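You operate a simulated robot arm through the tools that you are given. There is no shell and no other tool.

You are at the controls of a simulated two-armed robot. One attempt, no reset.

Task
Cap the motor, switch on and give the sifter a trial run.
Fine: the orange motor cap lies on the narrow table. Shut the cap catch, only then red switch to ON; then RUN once and STOP once, both on the grey box on the frame.

The check looks at the end state, three seconds after you hand in, the way a careful person would. Anything else that was tipped, shoved, dropped, spilled or broken makes it a failure. Lids that push on must go on centred and level and be pressed home; caps that screw on are set level and turned clockwise until they are tight.

Robot
Two 7-joint arms with two-finger grippers on one trunk that stands fixed in place. Base frame: the origin is at the foot of the trunk, x ahead of it, y to its left, z up. Lengths are in mm, angles in degrees, forces in N, time in s.
The left shoulder is at [50, 191, 1217], the right one opposite. With the tool pointing down near the work surface each hand reaches from about 100 to 560 mm from the base axis, measured 20 degrees to its own side. Payload 2.69 kg a hand.
The TCP of each hand is the grasp point between the finger pads, 20 mm short of the fingertips. In the tool frame z runs along the fingers and y along their closing line. The gripper opens to 100 mm; its body begins 63 mm behind the TCP.
Orientation is told as [roll, pitch, yaw] about the base's x, y, z axes, in that order, counted from this pose: with the fingers straight down and closing along the base's y, the tool's x points along the base's -x, its y along +y and its z along -z.

Tools
- The arms move only by the tool apply_moves. It takes "left_increments", "right_increments" or both (then of equal length, played together; a hand with none holds still); each is text: rows parted by semicolons, each of 7 numbers parted by spaces: the shift along the tool's x, y, z in mm, then the turn, a rotation vector about the tool's x, y, z in degrees, then the gripper command, from -1 (fully open) to 1 (shut), values between in proportion. In form: x y z rx ry rz hand; .... A call has 1 to 20 rows; each row shifts and turns the commanded pose from where the row before left it, along the tool's axes as they then stand. Rows are played at 5 a second. More than 50 mm and 8.6 degrees between two rows, or a gripper value outside its range, and nothing of the call is played. A pose out of reach is approached as far as the arm can. The call stops where the force on the tool passes 40 N (or 10 N more than at its start, if that is more) or the arm is blocked; 0.2 s more then pass. The fingers move at their own pace (about 153 mm/s each) and stop on an object; they squeeze with about 22 N. The grip force told is the motor's: it shows also when the fingers shut on nothing. Time passes only in rows, and 0.2 s behind the last, so rows that do not move let the fingers close. The reply holds the time, the measured pose of the TCP, the force on the tool along the base axes, the opening and the grip force, in the units named above and with some noise, with the torque about the TCP (base axes, N m) and any sound that the robot's microphone picked up, and new pictures: "views" is both (left out), scene, wrist or none (wrist: the cameras of the hands that moved).
- Cameras (640 x 400 px; columns grow to the right, rows downward): "scene" is now at [131.4, -1, 1395.7]; the picture's right is [-0.01, -1.00, 0.00], its down [-0.49, 0.00, -0.87] and it looks along [0.87, -0.01, -0.49] (base axes); focal length 214 px, centre (320, 200). "left" rides on the left gripper at [70, 19, -99] in its tool frame; the picture's right is [-0.26, 0.97, 0.00], its down [-0.75, -0.20, -0.63] and it looks along [-0.61, -0.16, 0.78] (tool axes); focal length 230 px, centre (320, 200). "right" rides on the right gripper at [70, -19, -99] in its tool frame; the picture's right is [0.26, 0.97, 0.00], its down [-0.75, 0.20, -0.63] and it looks along [-0.61, 0.16, 0.78] (tool axes); focal length 230 px, centre (320, 200). There is no depth. A picture from a camera that has moved, and an enlarged one, comes with that camera's place and axes in the base frame and with its lens.
- slide_trunk(by): slides the trunk up (or, below 0, down) by that many mm; the arms and the scene camera ride with it, the base frame stays. It gives what a move gives, with no picture.
- pan_tilt(pan, tilt): turns the head with the scene camera to pan (to the left, within 80 degrees either way) and tilt (down, from -29 to 69), counted from straight ahead of the robot. It gives what a move gives, and a new picture of the scene camera.
- close_up(camera, box): a new picture of the part [left, top, right, bottom] of that camera's present view, enlarged. No time passes.
- finish_job(): hands the job in; it is judged then, once.

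Places have to be worked out from the pictures, the camera data and where the tool is seen. Open the grippers and draw the arms clear of the work before you hand the job in, unless the task says otherwise.

The tools are called after ">>>" by a JSON object that holds its "op" and its "data". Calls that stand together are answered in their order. apply_moves: Moves the arms, as the interface text tells. Its arguments: {"type":"object","properties":{"left_increments":{"type":"string"},"right_increments":{"type":"string"},"views":{"type":"string","enum":["both","scene","wrist","none"]}},"required":[]} The other tools are called the same way: slide_trunk (by) moves the trunk up or down; pan_tilt (pan, tilt) turns the head that bears the scene camera; close_up (camera, box) takes an enlarged picture of a part of a camera's view; finish_job () hands the job in.

At the start:

```text
time: 0.0
left_tcp_pos: [450.7, 251.4, 1324.1]
left_tool_rot: [-0.1, 0.1, 0.0]
left_wrist_force: [0.3, 0.1, 0.0]
left_torque: [0.01, 0.0, 0.0]
left_gripper_width: 100.0
left_grasp_force: 0.1
right_tcp_pos: [349.5, -141.5, 1317.7]
right_tool_rot: [0.1, 0.1, -0.1]
right_wrist_force: [-0.4, -0.3, -0.1]
right_torque: [0.02, -0.01, 0.0]
right_gripper_width: 99.9
right_grasp_force: 0.0
trunk travel left (down, up): [-275.0, 48.0]
head pan, tilt (commanded): [-0.6, 29.6]
```

scene: 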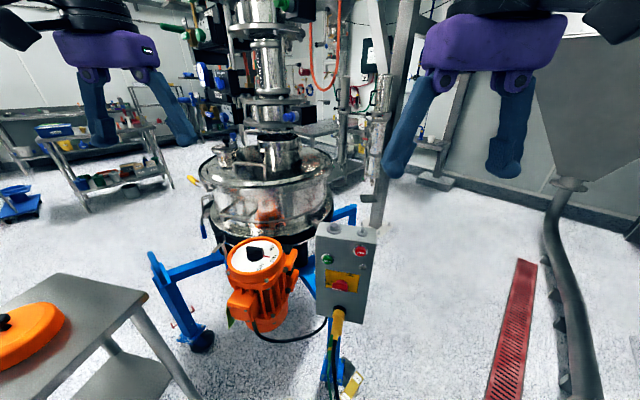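
right: 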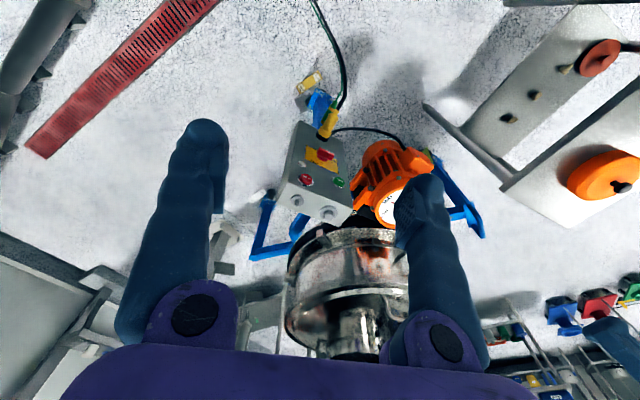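
left: 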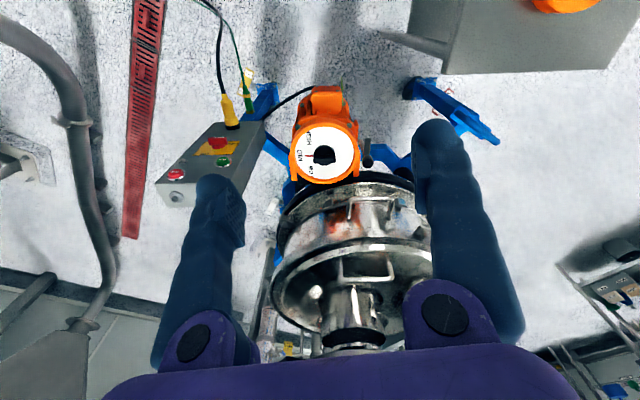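

The pictures show the orange motor with an open face, the grey box with the red switch and green and red buttons, and the cap on the narrow table to the left. I'll enlarge these parts to see the details.

>>> {"op": "close_up", "data": {"camera": "scene", "box": [190, 200, 400, 340]}}

>>> {"op": "close_up", "data": {"camera": "scene", "box": [0, 260, 200, 400]}}

>>> {"op": "close_up", "data": {"camera": "left", "box": [150, 70, 400, 220]}}

>>> {"op": "close_up", "data": {"camera": "right", "box": [260, 80, 480, 240]}}

>>> {"op": "close_up", "data": {"camera": "right", "box": [420, 0, 640, 240]}}

```text
2.86 times, centred on (295, 270) of scene
camera zoom: at [131.4, -1.0, 1395.7], right [-0.01, -1.0, 0.0], down [-0.49, 0.0, -0.87], along [0.87, -0.01, -0.49], focal length 613 px, centre (391, 0)
```

zoom: 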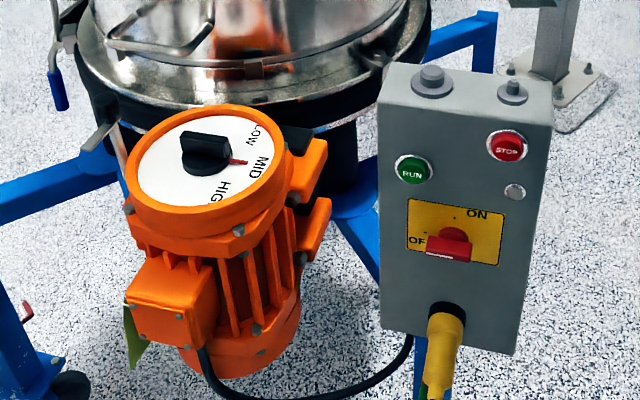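

```text
2.86 times, centred on (100, 330) of scene
camera zoom: at [131.4, -1.0, 1395.7], right [-0.01, -1.0, 0.0], down [-0.49, 0.0, -0.87], along [0.87, -0.01, -0.49], focal length 613 px, centre (949, -171)
```

zoom: 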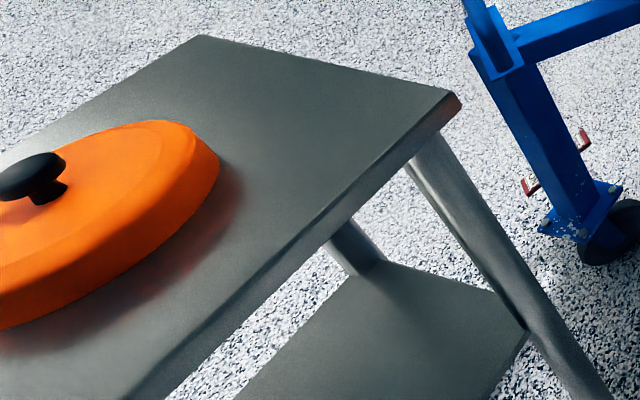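

```text
2.56 times, centred on (275, 145) of left
camera zoom: at [381.1, 269.2, 1421.2], right [0.26, 0.97, 0.0], down [0.75, -0.2, 0.63], along [0.61, -0.16, -0.78], focal length 589 px, centre (435, 341)
```

zoom: 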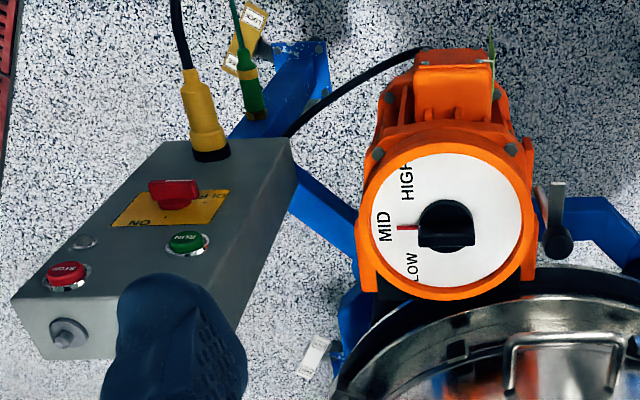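

```text
2.50 times, centred on (370, 160) of right
camera zoom: at [279.4, -158.8, 1417.3], right [-0.26, 0.97, 0.0], down [0.75, 0.2, 0.63], along [0.61, 0.16, -0.78], focal length 575 px, centre (195, 300)
```

zoom: 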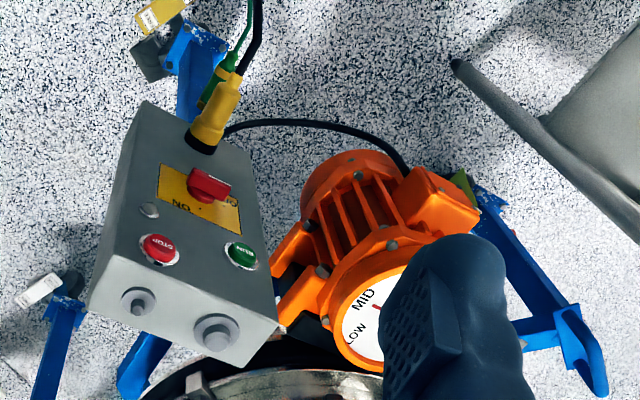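

```text
1.67 times, centred on (530, 120) of right
camera zoom: at [279.4, -158.8, 1417.3], right [-0.26, 0.97, 0.0], down [0.75, 0.2, 0.63], along [0.61, 0.16, -0.78], focal length 384 px, centre (-30, 333)
```

zoom: 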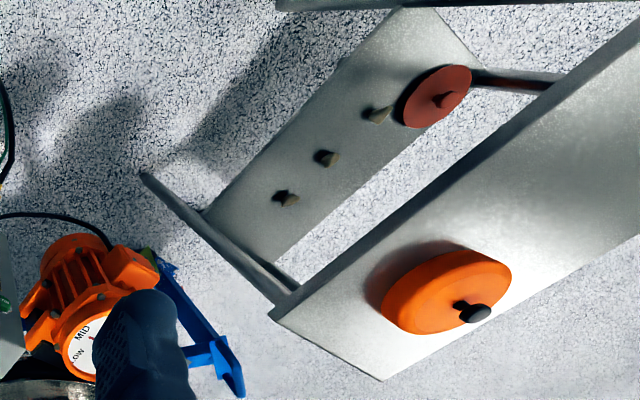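

The cap with a black knob is on the table to the robot's left, and the motor dial is exposed. I'll turn the head toward the table for a better view.

>>> {"op": "pan_tilt", "data": {"pan": 40, "tilt": 50}}

```text
time: 1.1
left_tcp_pos: [450.1, 251.0, 1323.1]
left_tool_rot: [0.0, 0.0, 0.1]
left_wrist_force: [-0.6, 0.7, -0.4]
left_torque: [-0.01, 0.03, 0.02]
left_gripper_width: 99.8
left_grasp_force: 0.1
right_tcp_pos: [348.3, -141.2, 1318.2]
right_tool_rot: [0.1, 0.0, 0.0]
right_wrist_force: [0.3, 0.7, 0.3]
right_torque: [-0.01, -0.01, 0.01]
right_gripper_width: 100.0
right_grasp_force: 0.1
trunk travel left (down, up): [-275.0, 48.0]
head pan, tilt (commanded): [40.0, 50.0]
camera scene: at [99.9, 49.2, 1365.5], right [0.64, -0.77, 0.0], down [-0.59, -0.49, -0.64], along [0.49, 0.41, -0.77], focal length 214 px, centre (320, 200)
```

scene: 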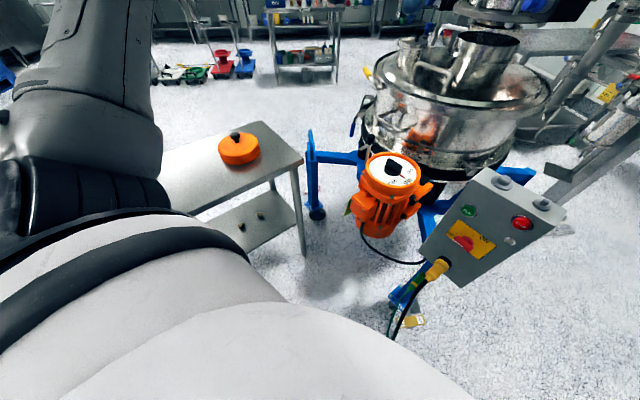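

Now the cap, table, and motor are all visible. I'll enlarge each.

>>> {"op": "close_up", "data": {"camera": "scene", "box": [330, 120, 470, 240]}}

>>> {"op": "close_up", "data": {"camera": "scene", "box": [150, 110, 330, 260]}}

>>> {"op": "close_up", "data": {"camera": "scene", "box": [410, 150, 580, 300]}}

```text
3.33 times, centred on (400, 180) of scene
camera zoom: at [99.9, 49.2, 1365.5], right [0.64, -0.77, 0.0], down [-0.59, -0.49, -0.64], along [0.49, 0.41, -0.77], focal length 715 px, centre (53, 267)
```

zoom: 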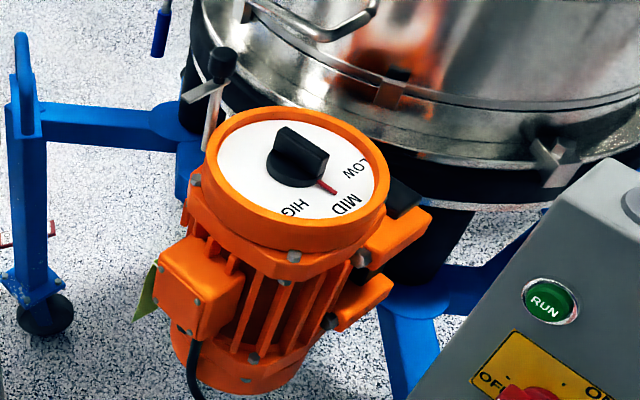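

```text
2.67 times, centred on (240, 185) of scene
camera zoom: at [99.9, 49.2, 1365.5], right [0.64, -0.77, 0.0], down [-0.59, -0.49, -0.64], along [0.49, 0.41, -0.77], focal length 572 px, centre (533, 240)
```

zoom: 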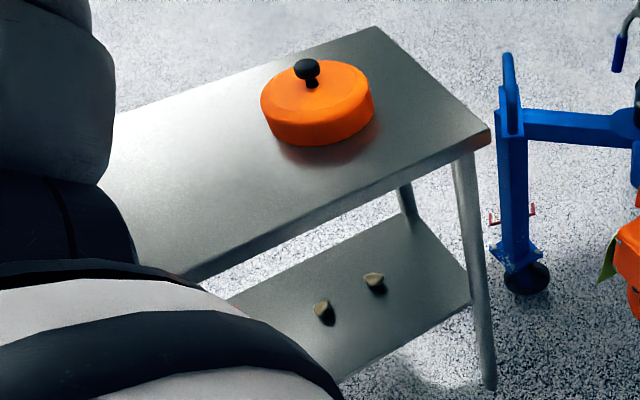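

```text
2.67 times, centred on (495, 225) of scene
camera zoom: at [99.9, 49.2, 1365.5], right [0.64, -0.77, 0.0], down [-0.59, -0.49, -0.64], along [0.49, 0.41, -0.77], focal length 572 px, centre (-147, 133)
```

zoom: 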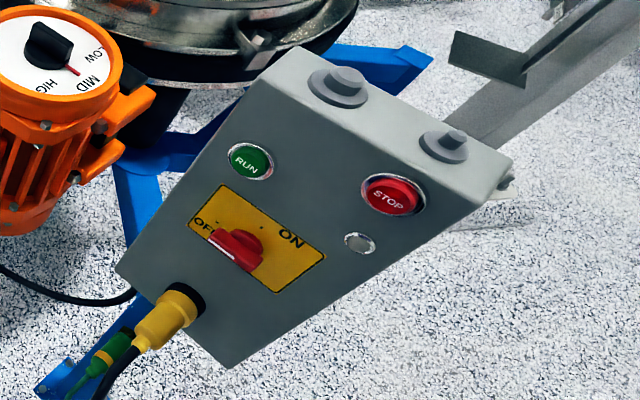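

Triangulating from the first two scene views and the wrist views, the motor dial is near (656, 207, 888), the cap knob near (445, 776, 880), RUN near (593, -27, 933), and STOP near (567, -115, 987). The cap is far out, so I'll test the left arm's reach in free space at the current height, moving left over the table.

>>> {"op": "apply_moves", "data": {"left_increments": "0 40 0 0 0 0 -1; 0 40 0 0 0 0 -1; 0 40 0 0 0 0 -1; 0 40 0 0 0 0 -1; 0 40 0 0 0 0 -1; 0 40 0 0 0 0 -1", "views": "both"}}

```text
time: 2.5
left_tcp_pos: [451.1, 492.3, 1322.0]
left_tool_rot: [-0.1, 0.1, 0.1]
left_wrist_force: [-0.4, -0.3, -0.6]
left_torque: [-0.03, 0.0, 0.0]
left_gripper_width: 100.3
left_grasp_force: 0.1
right_tcp_pos: [350.2, -140.5, 1319.0]
right_tool_rot: [0.1, 0.0, -0.1]
right_wrist_force: [0.1, 0.3, 0.1]
right_torque: [0.02, 0.02, -0.01]
right_gripper_width: 99.9
right_grasp_force: 0.1
trunk travel left (down, up): [-275.0, 48.0]
head pan, tilt (commanded): [40.0, 50.0]
camera scene: at [99.6, 49.9, 1365.4], right [0.64, -0.77, 0.0], down [-0.59, -0.49, -0.64], along [0.49, 0.41, -0.77], focal length 214 px, centre (320, 200)
camera left: at [381.3, 511.1, 1419.4], right [0.26, 0.97, 0.0], down [0.75, -0.2, 0.63], along [0.61, -0.16, -0.78], focal length 230 px, centre (320, 200)
```

scene: 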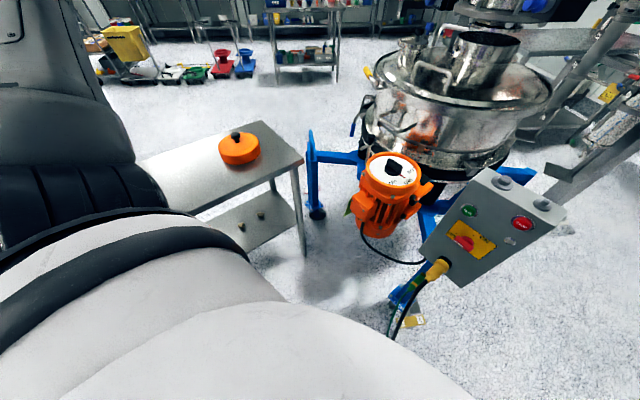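
left: 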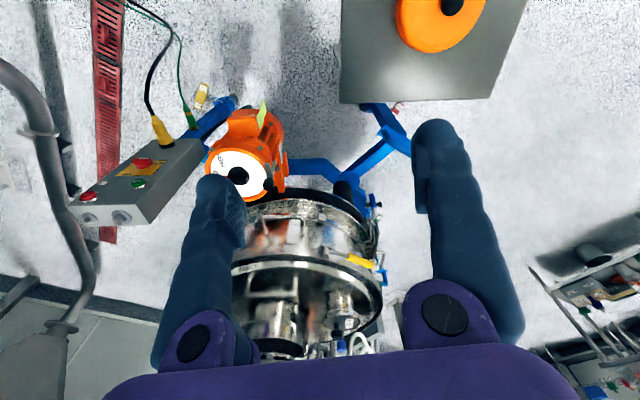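

The arm follows fully to y=492. I'll keep going toward y≈740, staying at this height, to find the limit and see the cap.

>>> {"op": "apply_moves", "data": {"left_increments": "5 40 0 0 0 0 -1; 5 40 0 0 0 0 -1; 5 40 0 0 0 0 -1; 5 40 0 0 0 0 -1; 5 40 0 0 0 0 -1; 5 40 0 0 0 0 -1", "views": "both"}}

```text
time: 3.9
left_tcp_pos: [385.3, 552.3, 1259.5]
left_tool_rot: [0.1, -0.1, 0.2]
left_wrist_force: [-0.9, -0.4, -0.3]
left_torque: [-0.01, 0.0, 0.0]
left_gripper_width: 100.2
left_grasp_force: 0.1
left hand out of reach, approached as far as the arm can: row 1, 2, 3, 4, 5, 6
right_tcp_pos: [348.5, -141.2, 1318.4]
right_tool_rot: [0.1, 0.0, -0.1]
right_wrist_force: [0.2, 0.5, -0.3]
right_torque: [0.01, 0.01, 0.02]
right_gripper_width: 99.8
right_grasp_force: 0.1
trunk travel left (down, up): [-275.0, 48.0]
head pan, tilt (commanded): [40.0, 50.0]
camera scene: at [99.7, 49.6, 1365.5], right [0.64, -0.77, 0.0], down [-0.59, -0.49, -0.64], along [0.49, 0.41, -0.77], focal length 214 px, centre (320, 200)
camera left: at [316.5, 570.6, 1355.8], right [0.25, 0.97, 0.0], down [0.75, -0.2, 0.63], along [0.61, -0.16, -0.78], focal length 230 px, centre (320, 200)
```

scene: 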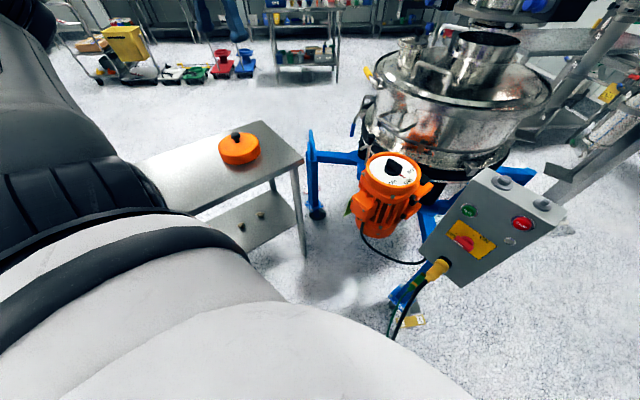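
left: 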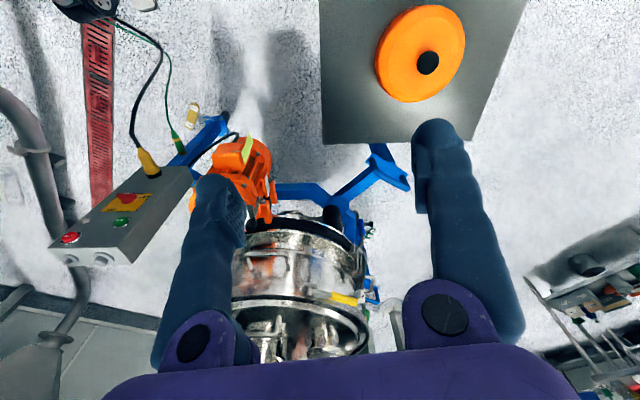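

The left hand hit its reach limit at about (385, 552, 1259). By triangulation the cap knob is nearer than I thought, around (426, 729, 912), so I'll need a lower trunk and a tilted tool. First I'll pan left to see the elbow relative to the table.

>>> {"op": "pan_tilt", "data": {"pan": 75, "tilt": 45}}

>>> {"op": "close_up", "data": {"camera": "left", "box": [300, 0, 560, 160]}}

```text
time: 4.9
left_tcp_pos: [386.4, 553.0, 1258.7]
left_tool_rot: [0.0, -0.1, 0.3]
left_wrist_force: [0.2, -0.2, 0.0]
left_torque: [0.0, 0.02, 0.03]
left_gripper_width: 99.9
left_grasp_force: 0.1
right_tcp_pos: [349.3, -141.2, 1318.4]
right_tool_rot: [0.1, -0.1, -0.1]
right_wrist_force: [-0.7, 0.5, -0.3]
right_torque: [0.02, 0.02, -0.02]
right_gripper_width: 100.2
right_grasp_force: 0.1
trunk travel left (down, up): [-275.0, 48.0]
head pan, tilt (commanded): [75.0, 45.0]
camera scene: at [62.0, 78.3, 1372.4], right [0.97, -0.26, 0.0], down [-0.18, -0.68, -0.71], along [0.18, 0.68, -0.71], focal length 214 px, centre (320, 200)
```

scene: 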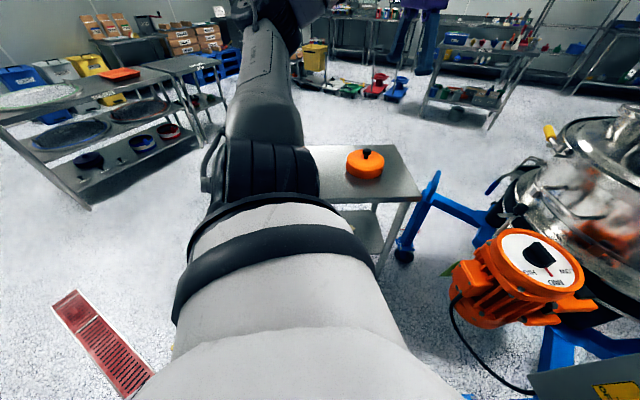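

```text
2.46 times, centred on (430, 80) of left
camera zoom: at [316.8, 570.2, 1356.1], right [0.25, 0.97, 0.0], down [0.75, -0.2, 0.63], along [0.61, -0.16, -0.78], focal length 566 px, centre (49, 495)
```

zoom: 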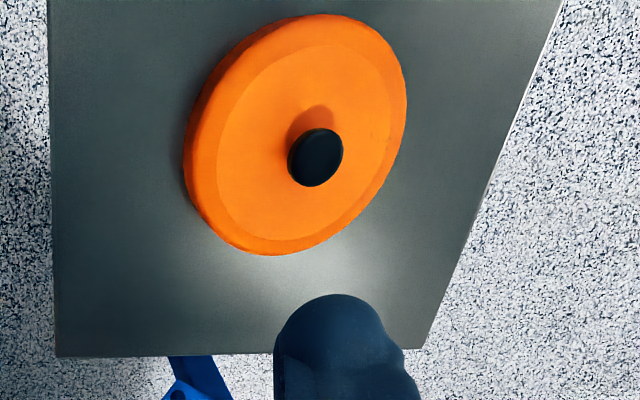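

The upper arm extends level from the shoulder with the elbow up, well above the table (top at z≈833). I'll lower the trunk by 130 mm so the wrist height matches the shoulder for a longer reach.

>>> {"op": "slide_trunk", "data": {"by": -130}}

```text
time: 6.5
left_tcp_pos: [385.5, 552.6, 1128.9]
left_tool_rot: [0.1, -0.1, 0.2]
left_wrist_force: [-0.3, 0.9, 0.5]
left_torque: [0.01, 0.04, -0.04]
left_gripper_width: 100.0
left_grasp_force: 0.0
right_tcp_pos: [350.2, -140.9, 1188.0]
right_tool_rot: [0.1, 0.0, -0.1]
right_wrist_force: [-0.7, -0.3, -0.5]
right_torque: [-0.02, 0.0, 0.0]
right_gripper_width: 100.0
right_grasp_force: 0.1
trunk travel left (down, up): [-145.0, 178.0]
head pan, tilt (commanded): [75.0, 45.0]
```

Now I'll turn the left hand about the vertical so that its closing line is across the reach direction (yaw about +55), while backing off slightly into reach.

>>> {"op": "apply_moves", "data": {"left_increments": "0 -30 0 0 0 0 -1; 0 0 0 0 0 -8 -1; 0 0 0 0 0 -8 -1; 0 0 0 0 0 -8 -1; 0 0 0 0 0 -8 -1; 0 0 0 0 0 -8 -1; 0 0 0 0 0 -8 -1", "views": "both"}}

```text
time: 8.1
left_tcp_pos: [386.9, 522.3, 1128.5]
left_tool_rot: [0.1, 0.1, 48.5]
left_wrist_force: [0.3, -0.3, -0.5]
left_torque: [-0.02, 0.01, 0.03]
left_gripper_width: 99.8
left_grasp_force: 0.0
right_tcp_pos: [349.7, -140.7, 1188.8]
right_tool_rot: [0.1, 0.1, -0.1]
right_wrist_force: [0.0, -0.8, 0.3]
right_torque: [0.03, -0.01, -0.03]
right_gripper_width: 99.9
right_grasp_force: 0.1
trunk travel left (down, up): [-145.0, 178.0]
head pan, tilt (commanded): [75.0, 45.0]
camera scene: at [61.8, 78.3, 1242.4], right [0.97, -0.26, 0.0], down [-0.18, -0.68, -0.71], along [0.18, 0.68, -0.71], focal length 214 px, centre (320, 200)
camera left: at [326.6, 481.7, 1226.0], right [-0.55, 0.83, 0.0], down [0.65, 0.43, 0.63], along [0.53, 0.35, -0.78], focal length 230 px, centre (320, 200)
```

scene: 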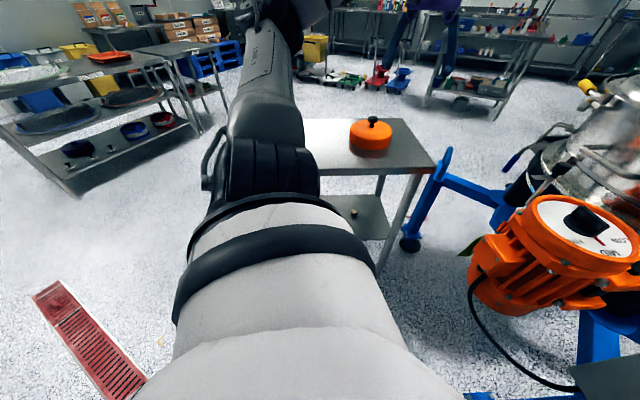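
left: 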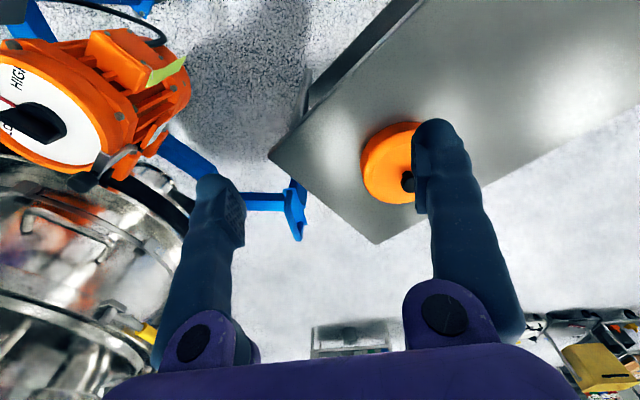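

The measured pose continues from where the arm really is. I'll tilt the hand about 32° outward and move toward the cap, staying about 100 mm above the knob.

>>> {"op": "apply_moves", "data": {"left_increments": "0 0 0 0 -8 0 -1; 0 0 0 0 -8 0 -1; 0 0 0 0 -8 0 -1; 0 0 0 0 -8 0 -1; -10.8 20.8 28 0 0 0 -1; -10.8 20.8 28 0 0 0 -1; -10.8 20.8 28 0 0 0 -1; -10.8 20.8 28 0 0 0 -1; -10.8 20.8 28 0 0 0 -1", "views": "both"}}

```text
time: 10.1
left_tcp_pos: [388.5, 681.9, 1038.5]
left_tool_rot: [-0.1, -32.1, 48.3]
left_wrist_force: [-0.5, -0.5, -0.1]
left_torque: [-0.02, -0.02, -0.01]
left_gripper_width: 99.9
left_grasp_force: 0.2
right_tcp_pos: [349.7, -140.5, 1187.8]
right_tool_rot: [0.1, 0.0, -0.1]
right_wrist_force: [-0.6, 0.5, -0.1]
right_torque: [0.01, 0.03, 0.02]
right_gripper_width: 100.2
right_grasp_force: 0.0
trunk travel left (down, up): [-145.0, 178.0]
head pan, tilt (commanded): [75.0, 45.0]
camera scene: at [61.8, 78.7, 1242.4], right [0.97, -0.26, 0.0], down [-0.18, -0.68, -0.71], along [0.18, 0.68, -0.71], focal length 214 px, centre (320, 200)
camera left: at [300.7, 610.5, 1083.6], right [-0.57, 0.81, 0.14], down [0.35, 0.09, 0.93], along [0.74, 0.58, -0.33], focal length 230 px, centre (320, 200)
```

scene: 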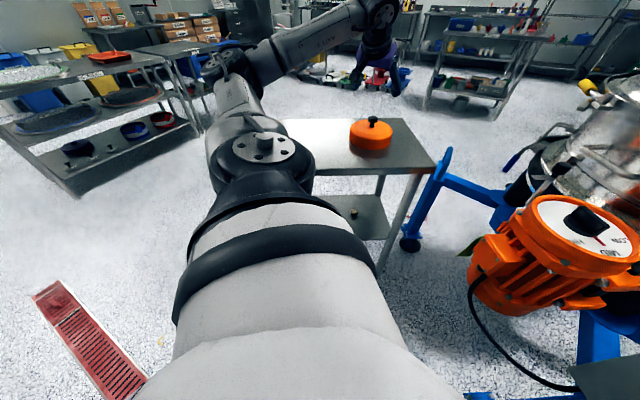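
left: 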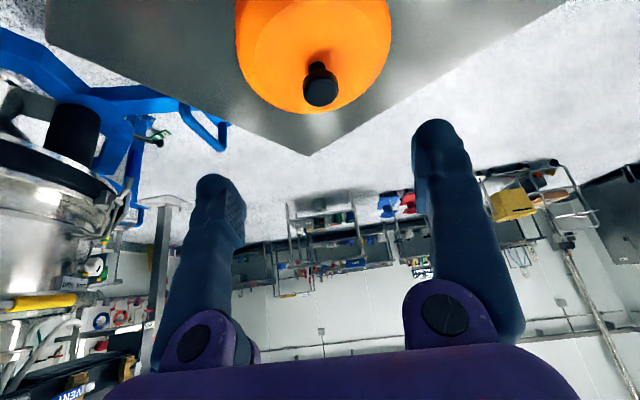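

The hand reached (388, 682, 1038) tilted 32°. Enlarging the wrist view to measure the knob.

>>> {"op": "close_up", "data": {"camera": "left", "box": [220, 0, 420, 130]}}

>>> {"op": "close_up", "data": {"camera": "scene", "box": [320, 100, 440, 175]}}

>>> {"op": "close_up", "data": {"camera": "scene", "box": [440, 120, 640, 330]}}

```text
3.08 times, centred on (320, 65) of left
camera zoom: at [300.7, 610.5, 1083.6], right [-0.57, 0.81, 0.14], down [0.35, 0.09, 0.93], along [0.74, 0.58, -0.33], focal length 708 px, centre (320, 615)
```

zoom: 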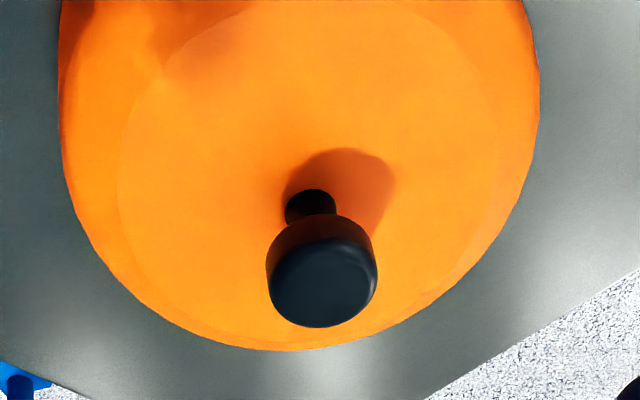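

```text
5.33 times, centred on (380, 138) of scene
camera zoom: at [61.8, 78.7, 1242.4], right [0.97, -0.26, 0.0], down [-0.18, -0.68, -0.71], along [0.18, 0.68, -0.71], focal length 1144 px, centre (0, 533)
```

zoom: 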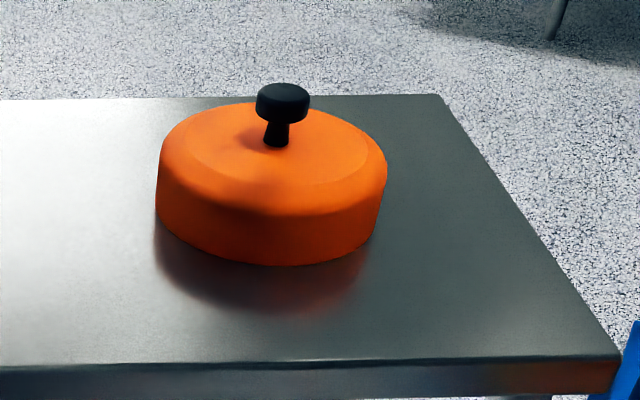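

```text
1.90 times, centred on (540, 225) of scene
camera zoom: at [61.8, 78.7, 1242.4], right [0.97, -0.26, 0.0], down [-0.18, -0.68, -0.71], along [0.18, 0.68, -0.71], focal length 408 px, centre (-99, 152)
```

zoom: 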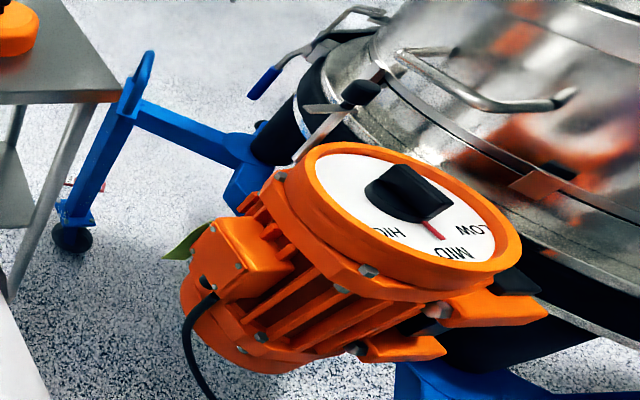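

The knob disc's top is at about (425, 729, 918): 36 mm wide, on a thin neck above the cap. I'll reduce the tilt to 25° for finger clearance and move to a standoff about 90 mm before the knob along the tool axis.

>>> {"op": "apply_moves", "data": {"left_increments": "0 0 0 0 7 0 -1; -1.1 2 23 0 0 0 -1; -1.1 2 23 0 0 0 -1; 0 0 0 0 0 0 -1", "views": "both"}}

```text
time: 11.1
left_tcp_pos: [399.0, 698.9, 996.5]
left_tool_rot: [-0.1, -25.1, 48.2]
left_wrist_force: [0.0, 0.0, 0.0]
left_torque: [0.01, -0.01, -0.02]
left_gripper_width: 100.0
left_grasp_force: 0.1
right_tcp_pos: [348.4, -140.8, 1188.0]
right_tool_rot: [0.1, 0.0, 0.0]
right_wrist_force: [-0.2, 0.8, 0.3]
right_torque: [0.01, -0.03, -0.02]
right_gripper_width: 99.8
right_grasp_force: 0.1
trunk travel left (down, up): [-145.0, 178.0]
head pan, tilt (commanded): [75.0, 45.0]
camera scene: at [61.8, 78.2, 1242.4], right [0.97, -0.26, 0.0], down [-0.18, -0.68, -0.71], along [0.18, 0.68, -0.71], focal length 214 px, centre (320, 200)
camera left: at [316.0, 632.7, 1055.6], right [-0.56, 0.82, 0.11], down [0.42, 0.18, 0.89], along [0.71, 0.55, -0.45], focal length 230 px, centre (320, 200)
```

scene: 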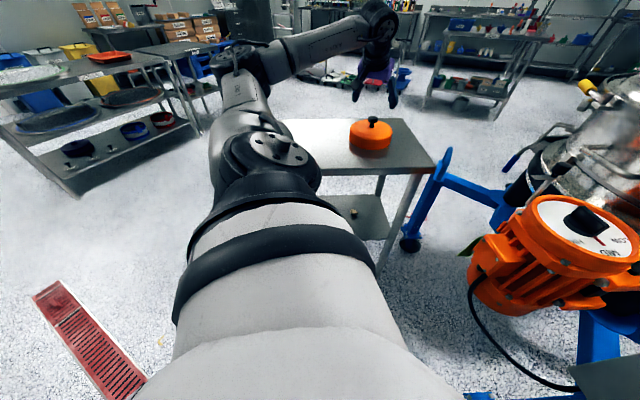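
left: 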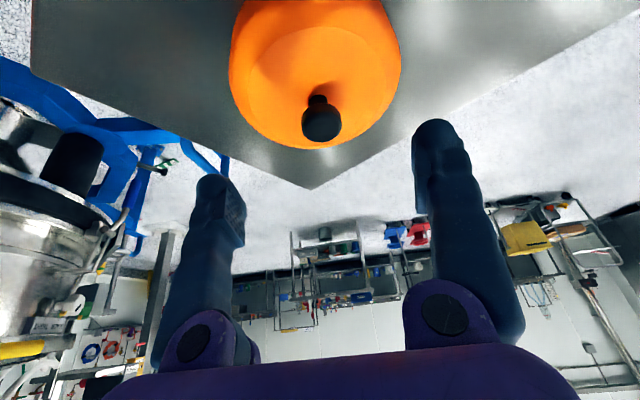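

The knob appears where predicted (≈(321,127) in the wrist view), so the tool axis is aimed right. I'll advance 60 mm along the tool axis and look again.

>>> {"op": "apply_moves", "data": {"left_increments": "0 0.3 20 0 0 0 -1; -1 0.4 20 0 0 0 -1; -1 0 20 0 0 0 -1; 0 0 0 0 0 0 -1", "views": "both"}}

```text
time: 12.1
left_tcp_pos: [417.8, 718.7, 945.2]
left_tool_rot: [0.1, -25.1, 48.2]
left_wrist_force: [0.0, 0.7, -0.2]
left_torque: [0.03, 0.0, 0.04]
left_gripper_width: 99.8
left_grasp_force: 0.0
right_tcp_pos: [349.4, -141.3, 1188.0]
right_tool_rot: [0.0, 0.0, -0.1]
right_wrist_force: [-0.2, -0.4, -0.1]
right_torque: [-0.03, 0.01, 0.02]
right_gripper_width: 100.0
right_grasp_force: 0.0
trunk travel left (down, up): [-145.0, 178.0]
head pan, tilt (commanded): [75.0, 45.0]
camera scene: at [61.8, 78.2, 1242.4], right [0.97, -0.26, 0.0], down [-0.18, -0.68, -0.71], along [0.18, 0.68, -0.71], focal length 214 px, centre (320, 200)
camera left: at [333.8, 653.9, 1003.4], right [-0.56, 0.82, 0.11], down [0.42, 0.18, 0.89], along [0.71, 0.55, -0.45], focal length 230 px, centre (320, 200)
```

scene: 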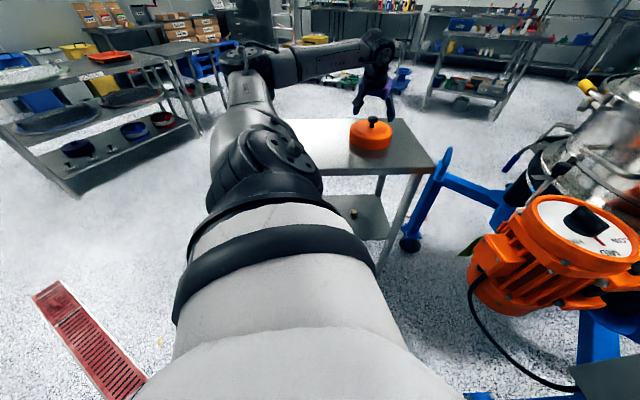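
left: 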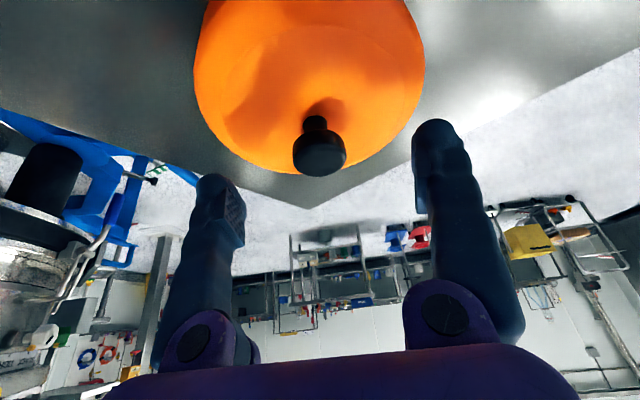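

Alignment holds. I'll advance the last 31 mm so that the pads sit around the disc, still open.

>>> {"op": "apply_moves", "data": {"left_increments": "0 0 16 0 0 0 -1; 0 0 15 0 0 0 -1; 0 0 0 0 0 0 -1", "views": "both"}}

>>> {"op": "close_up", "data": {"camera": "scene", "box": [330, 60, 430, 165]}}

```text
time: 12.9
left_tcp_pos: [427.5, 730.1, 915.1]
left_tool_rot: [0.0, -25.1, 48.2]
left_wrist_force: [0.0, -0.1, -0.2]
left_torque: [-0.03, 0.03, 0.0]
left_gripper_width: 100.3
left_grasp_force: 0.1
right_tcp_pos: [349.0, -141.8, 1187.9]
right_tool_rot: [0.1, 0.0, -0.1]
right_wrist_force: [-0.2, -0.2, -0.3]
right_torque: [0.0, 0.03, 0.0]
right_gripper_width: 99.6
right_grasp_force: 0.0
trunk travel left (down, up): [-145.0, 178.0]
head pan, tilt (commanded): [75.0, 45.0]
camera scene: at [61.8, 78.3, 1242.4], right [0.97, -0.26, 0.0], down [-0.18, -0.68, -0.71], along [0.18, 0.68, -0.71], focal length 214 px, centre (320, 200)
camera left: at [343.3, 663.9, 973.9], right [-0.56, 0.82, 0.11], down [0.42, 0.17, 0.89], along [0.71, 0.55, -0.45], focal length 230 px, centre (320, 200)
```

scene: 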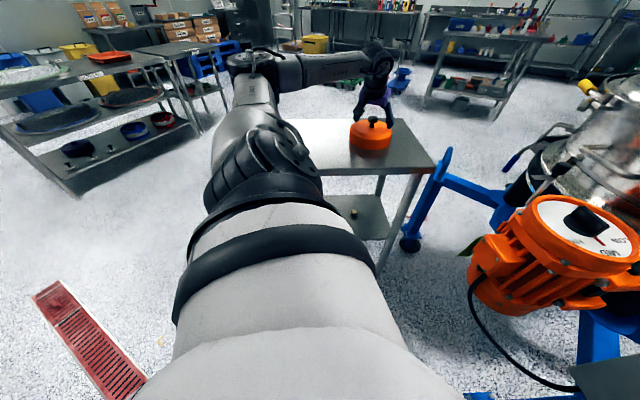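
left: 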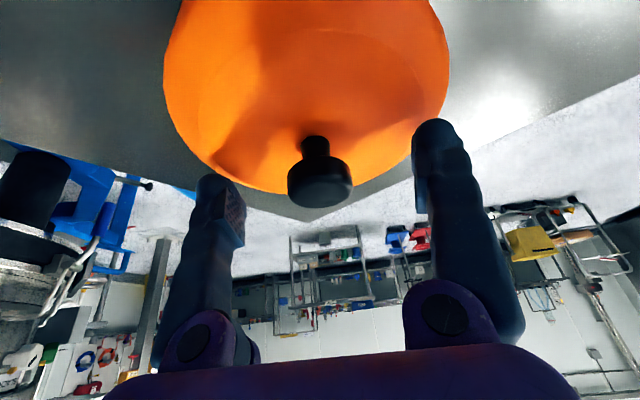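

```text
3.81 times, centred on (380, 112) of scene
camera zoom: at [61.8, 78.3, 1242.4], right [0.97, -0.26, 0.0], down [-0.18, -0.68, -0.71], along [0.18, 0.68, -0.71], focal length 817 px, centre (91, 533)
```

zoom: 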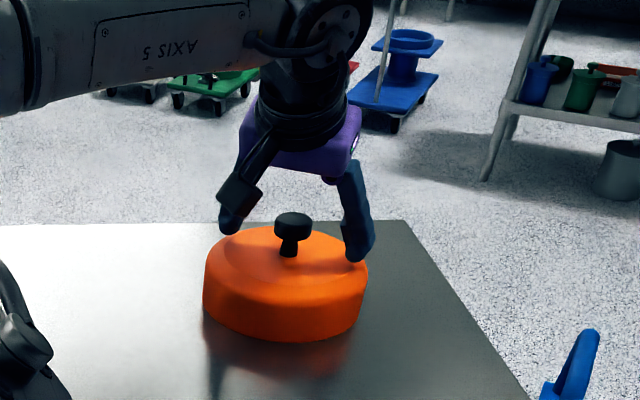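

The disc is centred between the pads and the fingertips are about 10 mm above the cap. I'll advance 3 mm more, narrow the fingers, then close on the disc.

>>> {"op": "apply_moves", "data": {"left_increments": "0 0 3 0 0 0 -1; 0 0 0 0 0 0 0; 0 0 0 0 0 0 0.15; 0 0 0 0 0 0 1; 0 0 0 0 0 0 1; 0 0 0 0 0 0 1", "views": "both"}}

>>> {"op": "close_up", "data": {"camera": "scene", "box": [330, 60, 430, 165]}}

```text
time: 14.3
left_tcp_pos: [427.6, 731.0, 913.7]
left_tool_rot: [-0.1, -25.0, 48.2]
left_wrist_force: [0.0, 1.3, 0.1]
left_torque: [0.05, -0.01, 0.06]
left_gripper_width: 27.4
left_grasp_force: 21.9
right_tcp_pos: [349.8, -141.8, 1188.4]
right_tool_rot: [0.0, -0.1, -0.1]
right_wrist_force: [0.9, -1.0, 0.3]
right_torque: [0.01, 0.0, 0.01]
right_gripper_width: 99.9
right_grasp_force: 0.1
trunk travel left (down, up): [-145.0, 178.0]
head pan, tilt (commanded): [75.0, 45.0]
camera scene: at [61.9, 78.5, 1242.4], right [0.97, -0.26, 0.0], down [-0.18, -0.68, -0.71], along [0.18, 0.68, -0.71], focal length 214 px, centre (320, 200)
camera left: at [343.8, 664.8, 971.3], right [-0.56, 0.82, 0.11], down [0.42, 0.18, 0.89], along [0.71, 0.55, -0.45], focal length 230 px, centre (320, 200)
```

scene: 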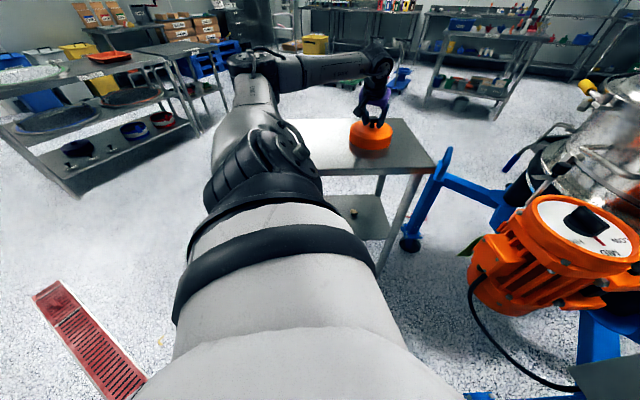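
left: 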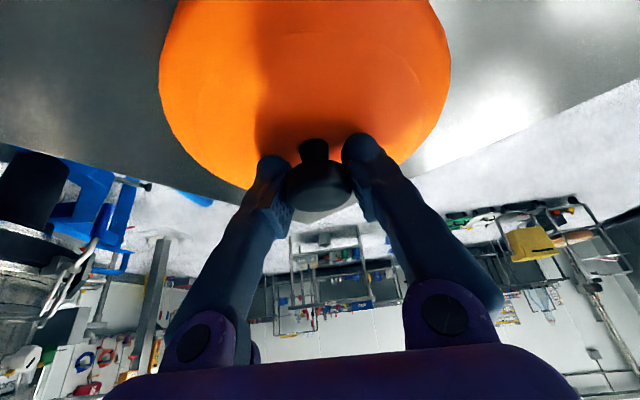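

```text
3.81 times, centred on (380, 112) of scene
camera zoom: at [61.9, 78.5, 1242.4], right [0.97, -0.26, 0.0], down [-0.18, -0.68, -0.71], along [0.18, 0.68, -0.71], focal length 817 px, centre (91, 533)
```

zoom: 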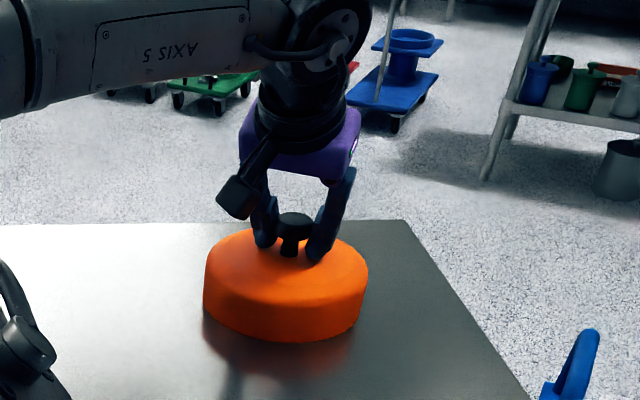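

The grip closed at 27 mm, with 22 N. I'll enlarge the wrist view to check how the pads sit on the disc before lifting.

>>> {"op": "close_up", "data": {"camera": "left", "box": [230, 110, 410, 230]}}

>>> {"op": "close_up", "data": {"camera": "scene", "box": [355, 85, 400, 135]}}

```text
3.33 times, centred on (320, 170) of left
camera zoom: at [343.8, 664.8, 971.3], right [-0.56, 0.82, 0.11], down [0.42, 0.18, 0.89], along [0.71, 0.55, -0.45], focal length 767 px, centre (320, 300)
```

zoom: 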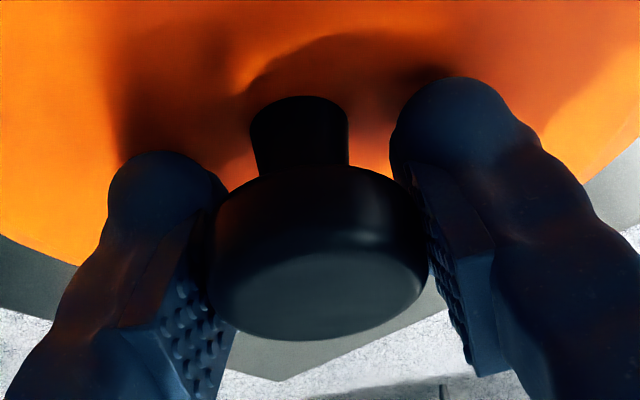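

```text
8.00 times, centred on (378, 110) of scene
camera zoom: at [61.9, 78.5, 1242.4], right [0.97, -0.26, 0.0], down [-0.18, -0.68, -0.71], along [0.18, 0.68, -0.71], focal length 1716 px, centre (-140, 920)
```

zoom: 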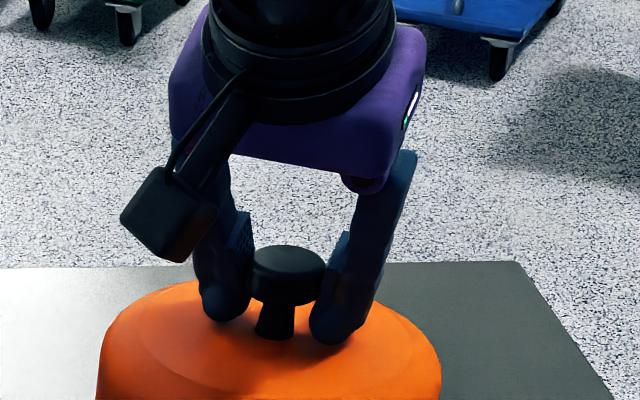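

The pads clasp the disc on both sides. I'll lift 10 mm straight up and check that the cap comes along.

>>> {"op": "apply_moves", "data": {"left_increments": "-2.1 0 -4.5 0 0 0 1; -2.1 0 -4.5 0 0 0 1; -4.2 0 -9.1 0 0 0 1; 0 0 0 0 0 0 1; 0 0 0 0 0 0 1", "views": "both"}}

>>> {"op": "close_up", "data": {"camera": "scene", "box": [330, 60, 430, 165]}}

```text
time: 15.5
left_tcp_pos: [427.6, 731.4, 933.9]
left_tool_rot: [-0.1, -25.0, 48.3]
left_wrist_force: [1.0, 0.4, -3.0]
left_torque: [-0.01, -0.03, 0.01]
left_gripper_width: 27.3
left_grasp_force: 22.1
right_tcp_pos: [348.6, -140.1, 1187.5]
right_tool_rot: [0.1, 0.0, -0.1]
right_wrist_force: [-0.2, -0.8, 0.4]
right_torque: [0.0, -0.03, 0.02]
right_gripper_width: 100.0
right_grasp_force: 0.1
trunk travel left (down, up): [-145.0, 178.0]
head pan, tilt (commanded): [75.0, 45.0]
camera scene: at [62.0, 78.6, 1242.3], right [0.97, -0.26, 0.0], down [-0.18, -0.68, -0.71], along [0.18, 0.68, -0.71], focal length 214 px, centre (320, 200)
camera left: at [343.6, 665.2, 992.5], right [-0.56, 0.82, 0.11], down [0.42, 0.18, 0.89], along [0.71, 0.55, -0.45], focal length 230 px, centre (320, 200)
```

scene: 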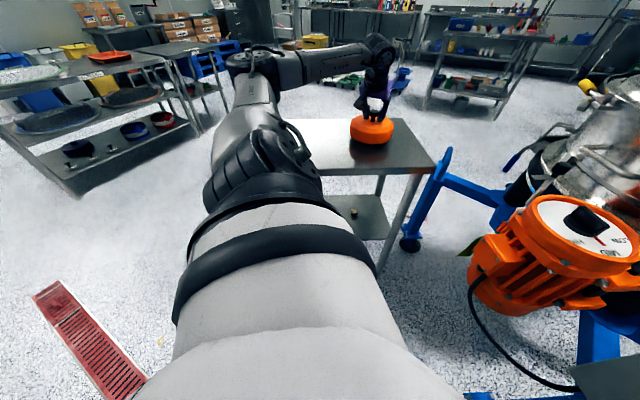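
left: 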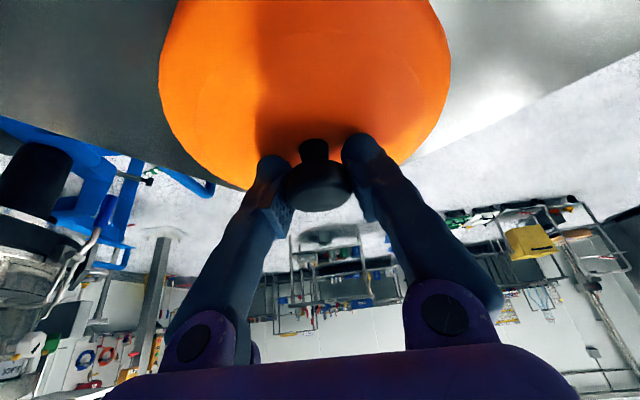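

```text
3.81 times, centred on (380, 112) of scene
camera zoom: at [62.0, 78.6, 1242.3], right [0.97, -0.26, 0.0], down [-0.18, -0.68, -0.71], along [0.18, 0.68, -0.71], focal length 817 px, centre (91, 533)
```

zoom: 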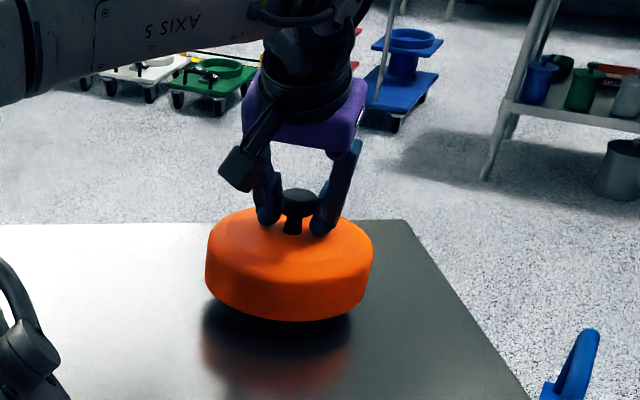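

The cap came up level (about 3 N weight, its rim roughly 81 mm below the TCP). I'll lift higher while drawing inward.

>>> {"op": "apply_moves", "data": {"left_increments": "-4.2 0 -9.1 0 0 0 1; -4.2 0 -20 0 0 0 1; 2.5 0 -30 0 0 0 1; 2.5 0 -30 0 0 0 1; 2.5 0 -30 0 0 0 1; 2.5 0 -30 0 0 0 1; 1 0 -12 0 0 0 1; 0 0 0 0 0 0 1", "views": "both"}}

```text
time: 17.3
left_tcp_pos: [381.2, 679.1, 1077.5]
left_tool_rot: [-0.1, -25.0, 48.2]
left_wrist_force: [0.2, -0.9, -3.2]
left_torque: [0.07, 0.0, 0.0]
left_gripper_width: 27.5
left_grasp_force: 21.9
right_tcp_pos: [349.6, -140.3, 1188.0]
right_tool_rot: [0.1, 0.0, -0.1]
right_wrist_force: [-0.4, 0.6, 0.3]
right_torque: [0.0, 0.0, 0.01]
right_gripper_width: 99.9
right_grasp_force: 0.0
trunk travel left (down, up): [-145.0, 178.0]
head pan, tilt (commanded): [75.0, 45.0]
camera scene: at [62.0, 78.6, 1242.3], right [0.97, -0.26, 0.0], down [-0.18, -0.68, -0.71], along [0.18, 0.68, -0.71], focal length 214 px, centre (320, 200)
camera left: at [297.8, 612.8, 1137.0], right [-0.56, 0.82, 0.11], down [0.42, 0.18, 0.89], along [0.71, 0.55, -0.45], focal length 230 px, centre (320, 200)
```

scene: 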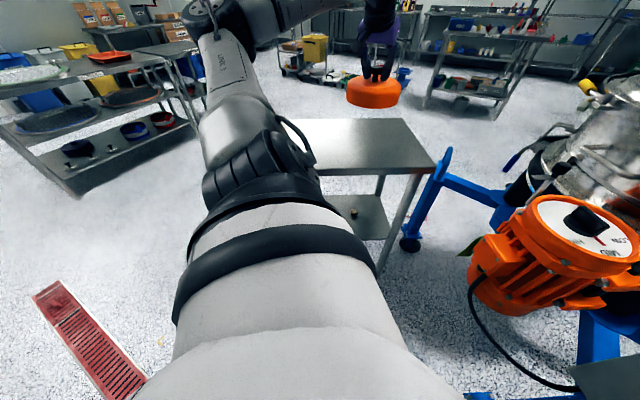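
left: 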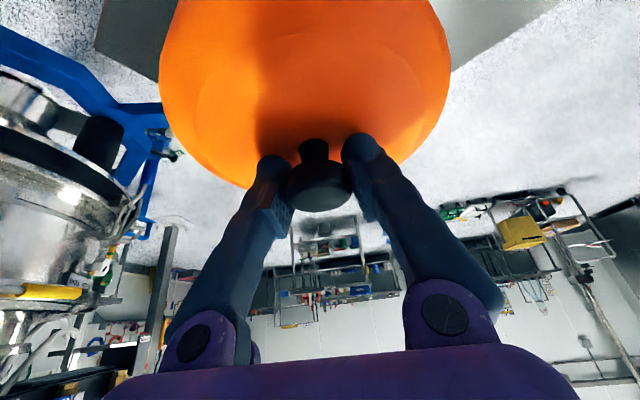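

The cap is held level at z≈1077. Before bringing it over, I'll look at the motor and catch with the scene camera from this lower head position.

>>> {"op": "pan_tilt", "data": {"pan": 10, "tilt": 35}}

>>> {"op": "close_up", "data": {"camera": "scene", "box": [220, 140, 380, 240]}}

>>> {"op": "close_up", "data": {"camera": "scene", "box": [340, 120, 500, 270]}}

```text
time: 18.6
left_tcp_pos: [381.7, 678.6, 1078.1]
left_tool_rot: [-0.1, -25.0, 48.2]
left_wrist_force: [0.3, 0.1, -3.8]
left_torque: [0.01, -0.02, -0.02]
left_gripper_width: 27.6
left_grasp_force: 22.4
right_tcp_pos: [349.1, -140.0, 1187.3]
right_tool_rot: [0.1, -0.1, -0.1]
right_wrist_force: [-0.5, 0.3, 0.2]
right_torque: [0.02, 0.0, 0.0]
right_gripper_width: 99.9
right_grasp_force: 0.1
trunk travel left (down, up): [-145.0, 178.0]
head pan, tilt (commanded): [10.0, 35.0]
camera scene: at [127.7, 15.5, 1257.2], right [0.17, -0.98, 0.0], down [-0.56, -0.1, -0.82], along [0.81, 0.14, -0.57], focal length 214 px, centre (320, 200)
```

scene: 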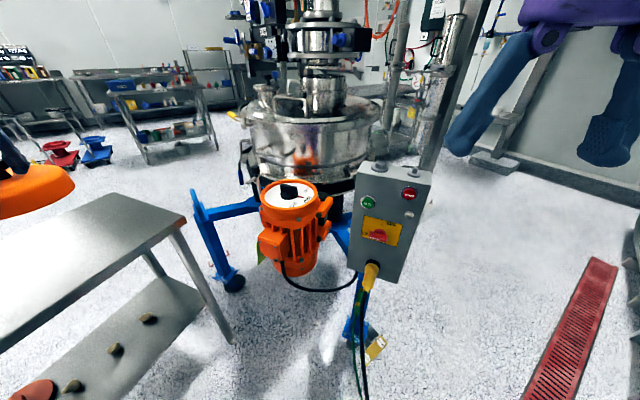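

```text
4.00 times, centred on (300, 190) of scene
camera zoom: at [127.7, 15.5, 1257.2], right [0.17, -0.98, 0.0], down [-0.56, -0.1, -0.82], along [0.81, 0.14, -0.57], focal length 858 px, centre (400, 240)
```

zoom: 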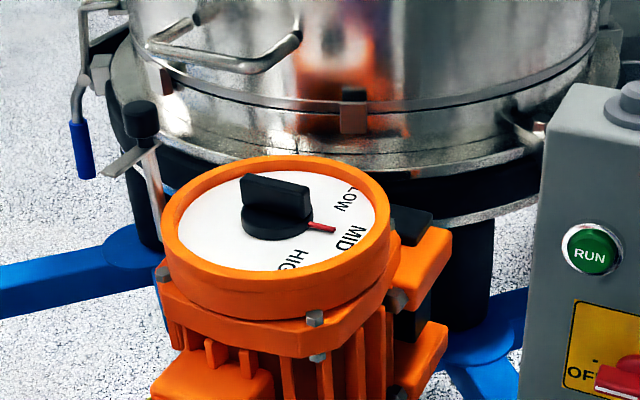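

```text
2.67 times, centred on (420, 195) of scene
camera zoom: at [127.7, 15.5, 1257.2], right [0.17, -0.98, 0.0], down [-0.56, -0.1, -0.82], along [0.81, 0.14, -0.57], focal length 572 px, centre (53, 213)
```

zoom: 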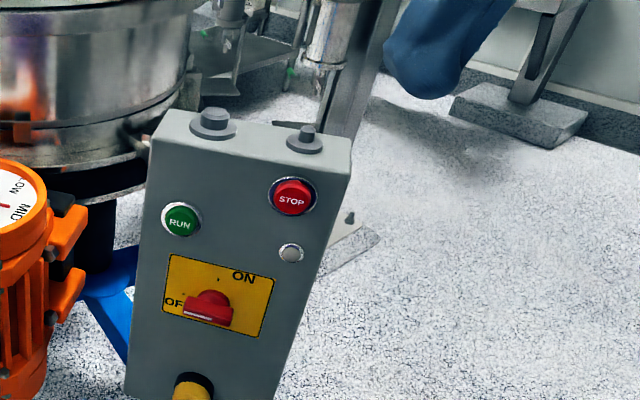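

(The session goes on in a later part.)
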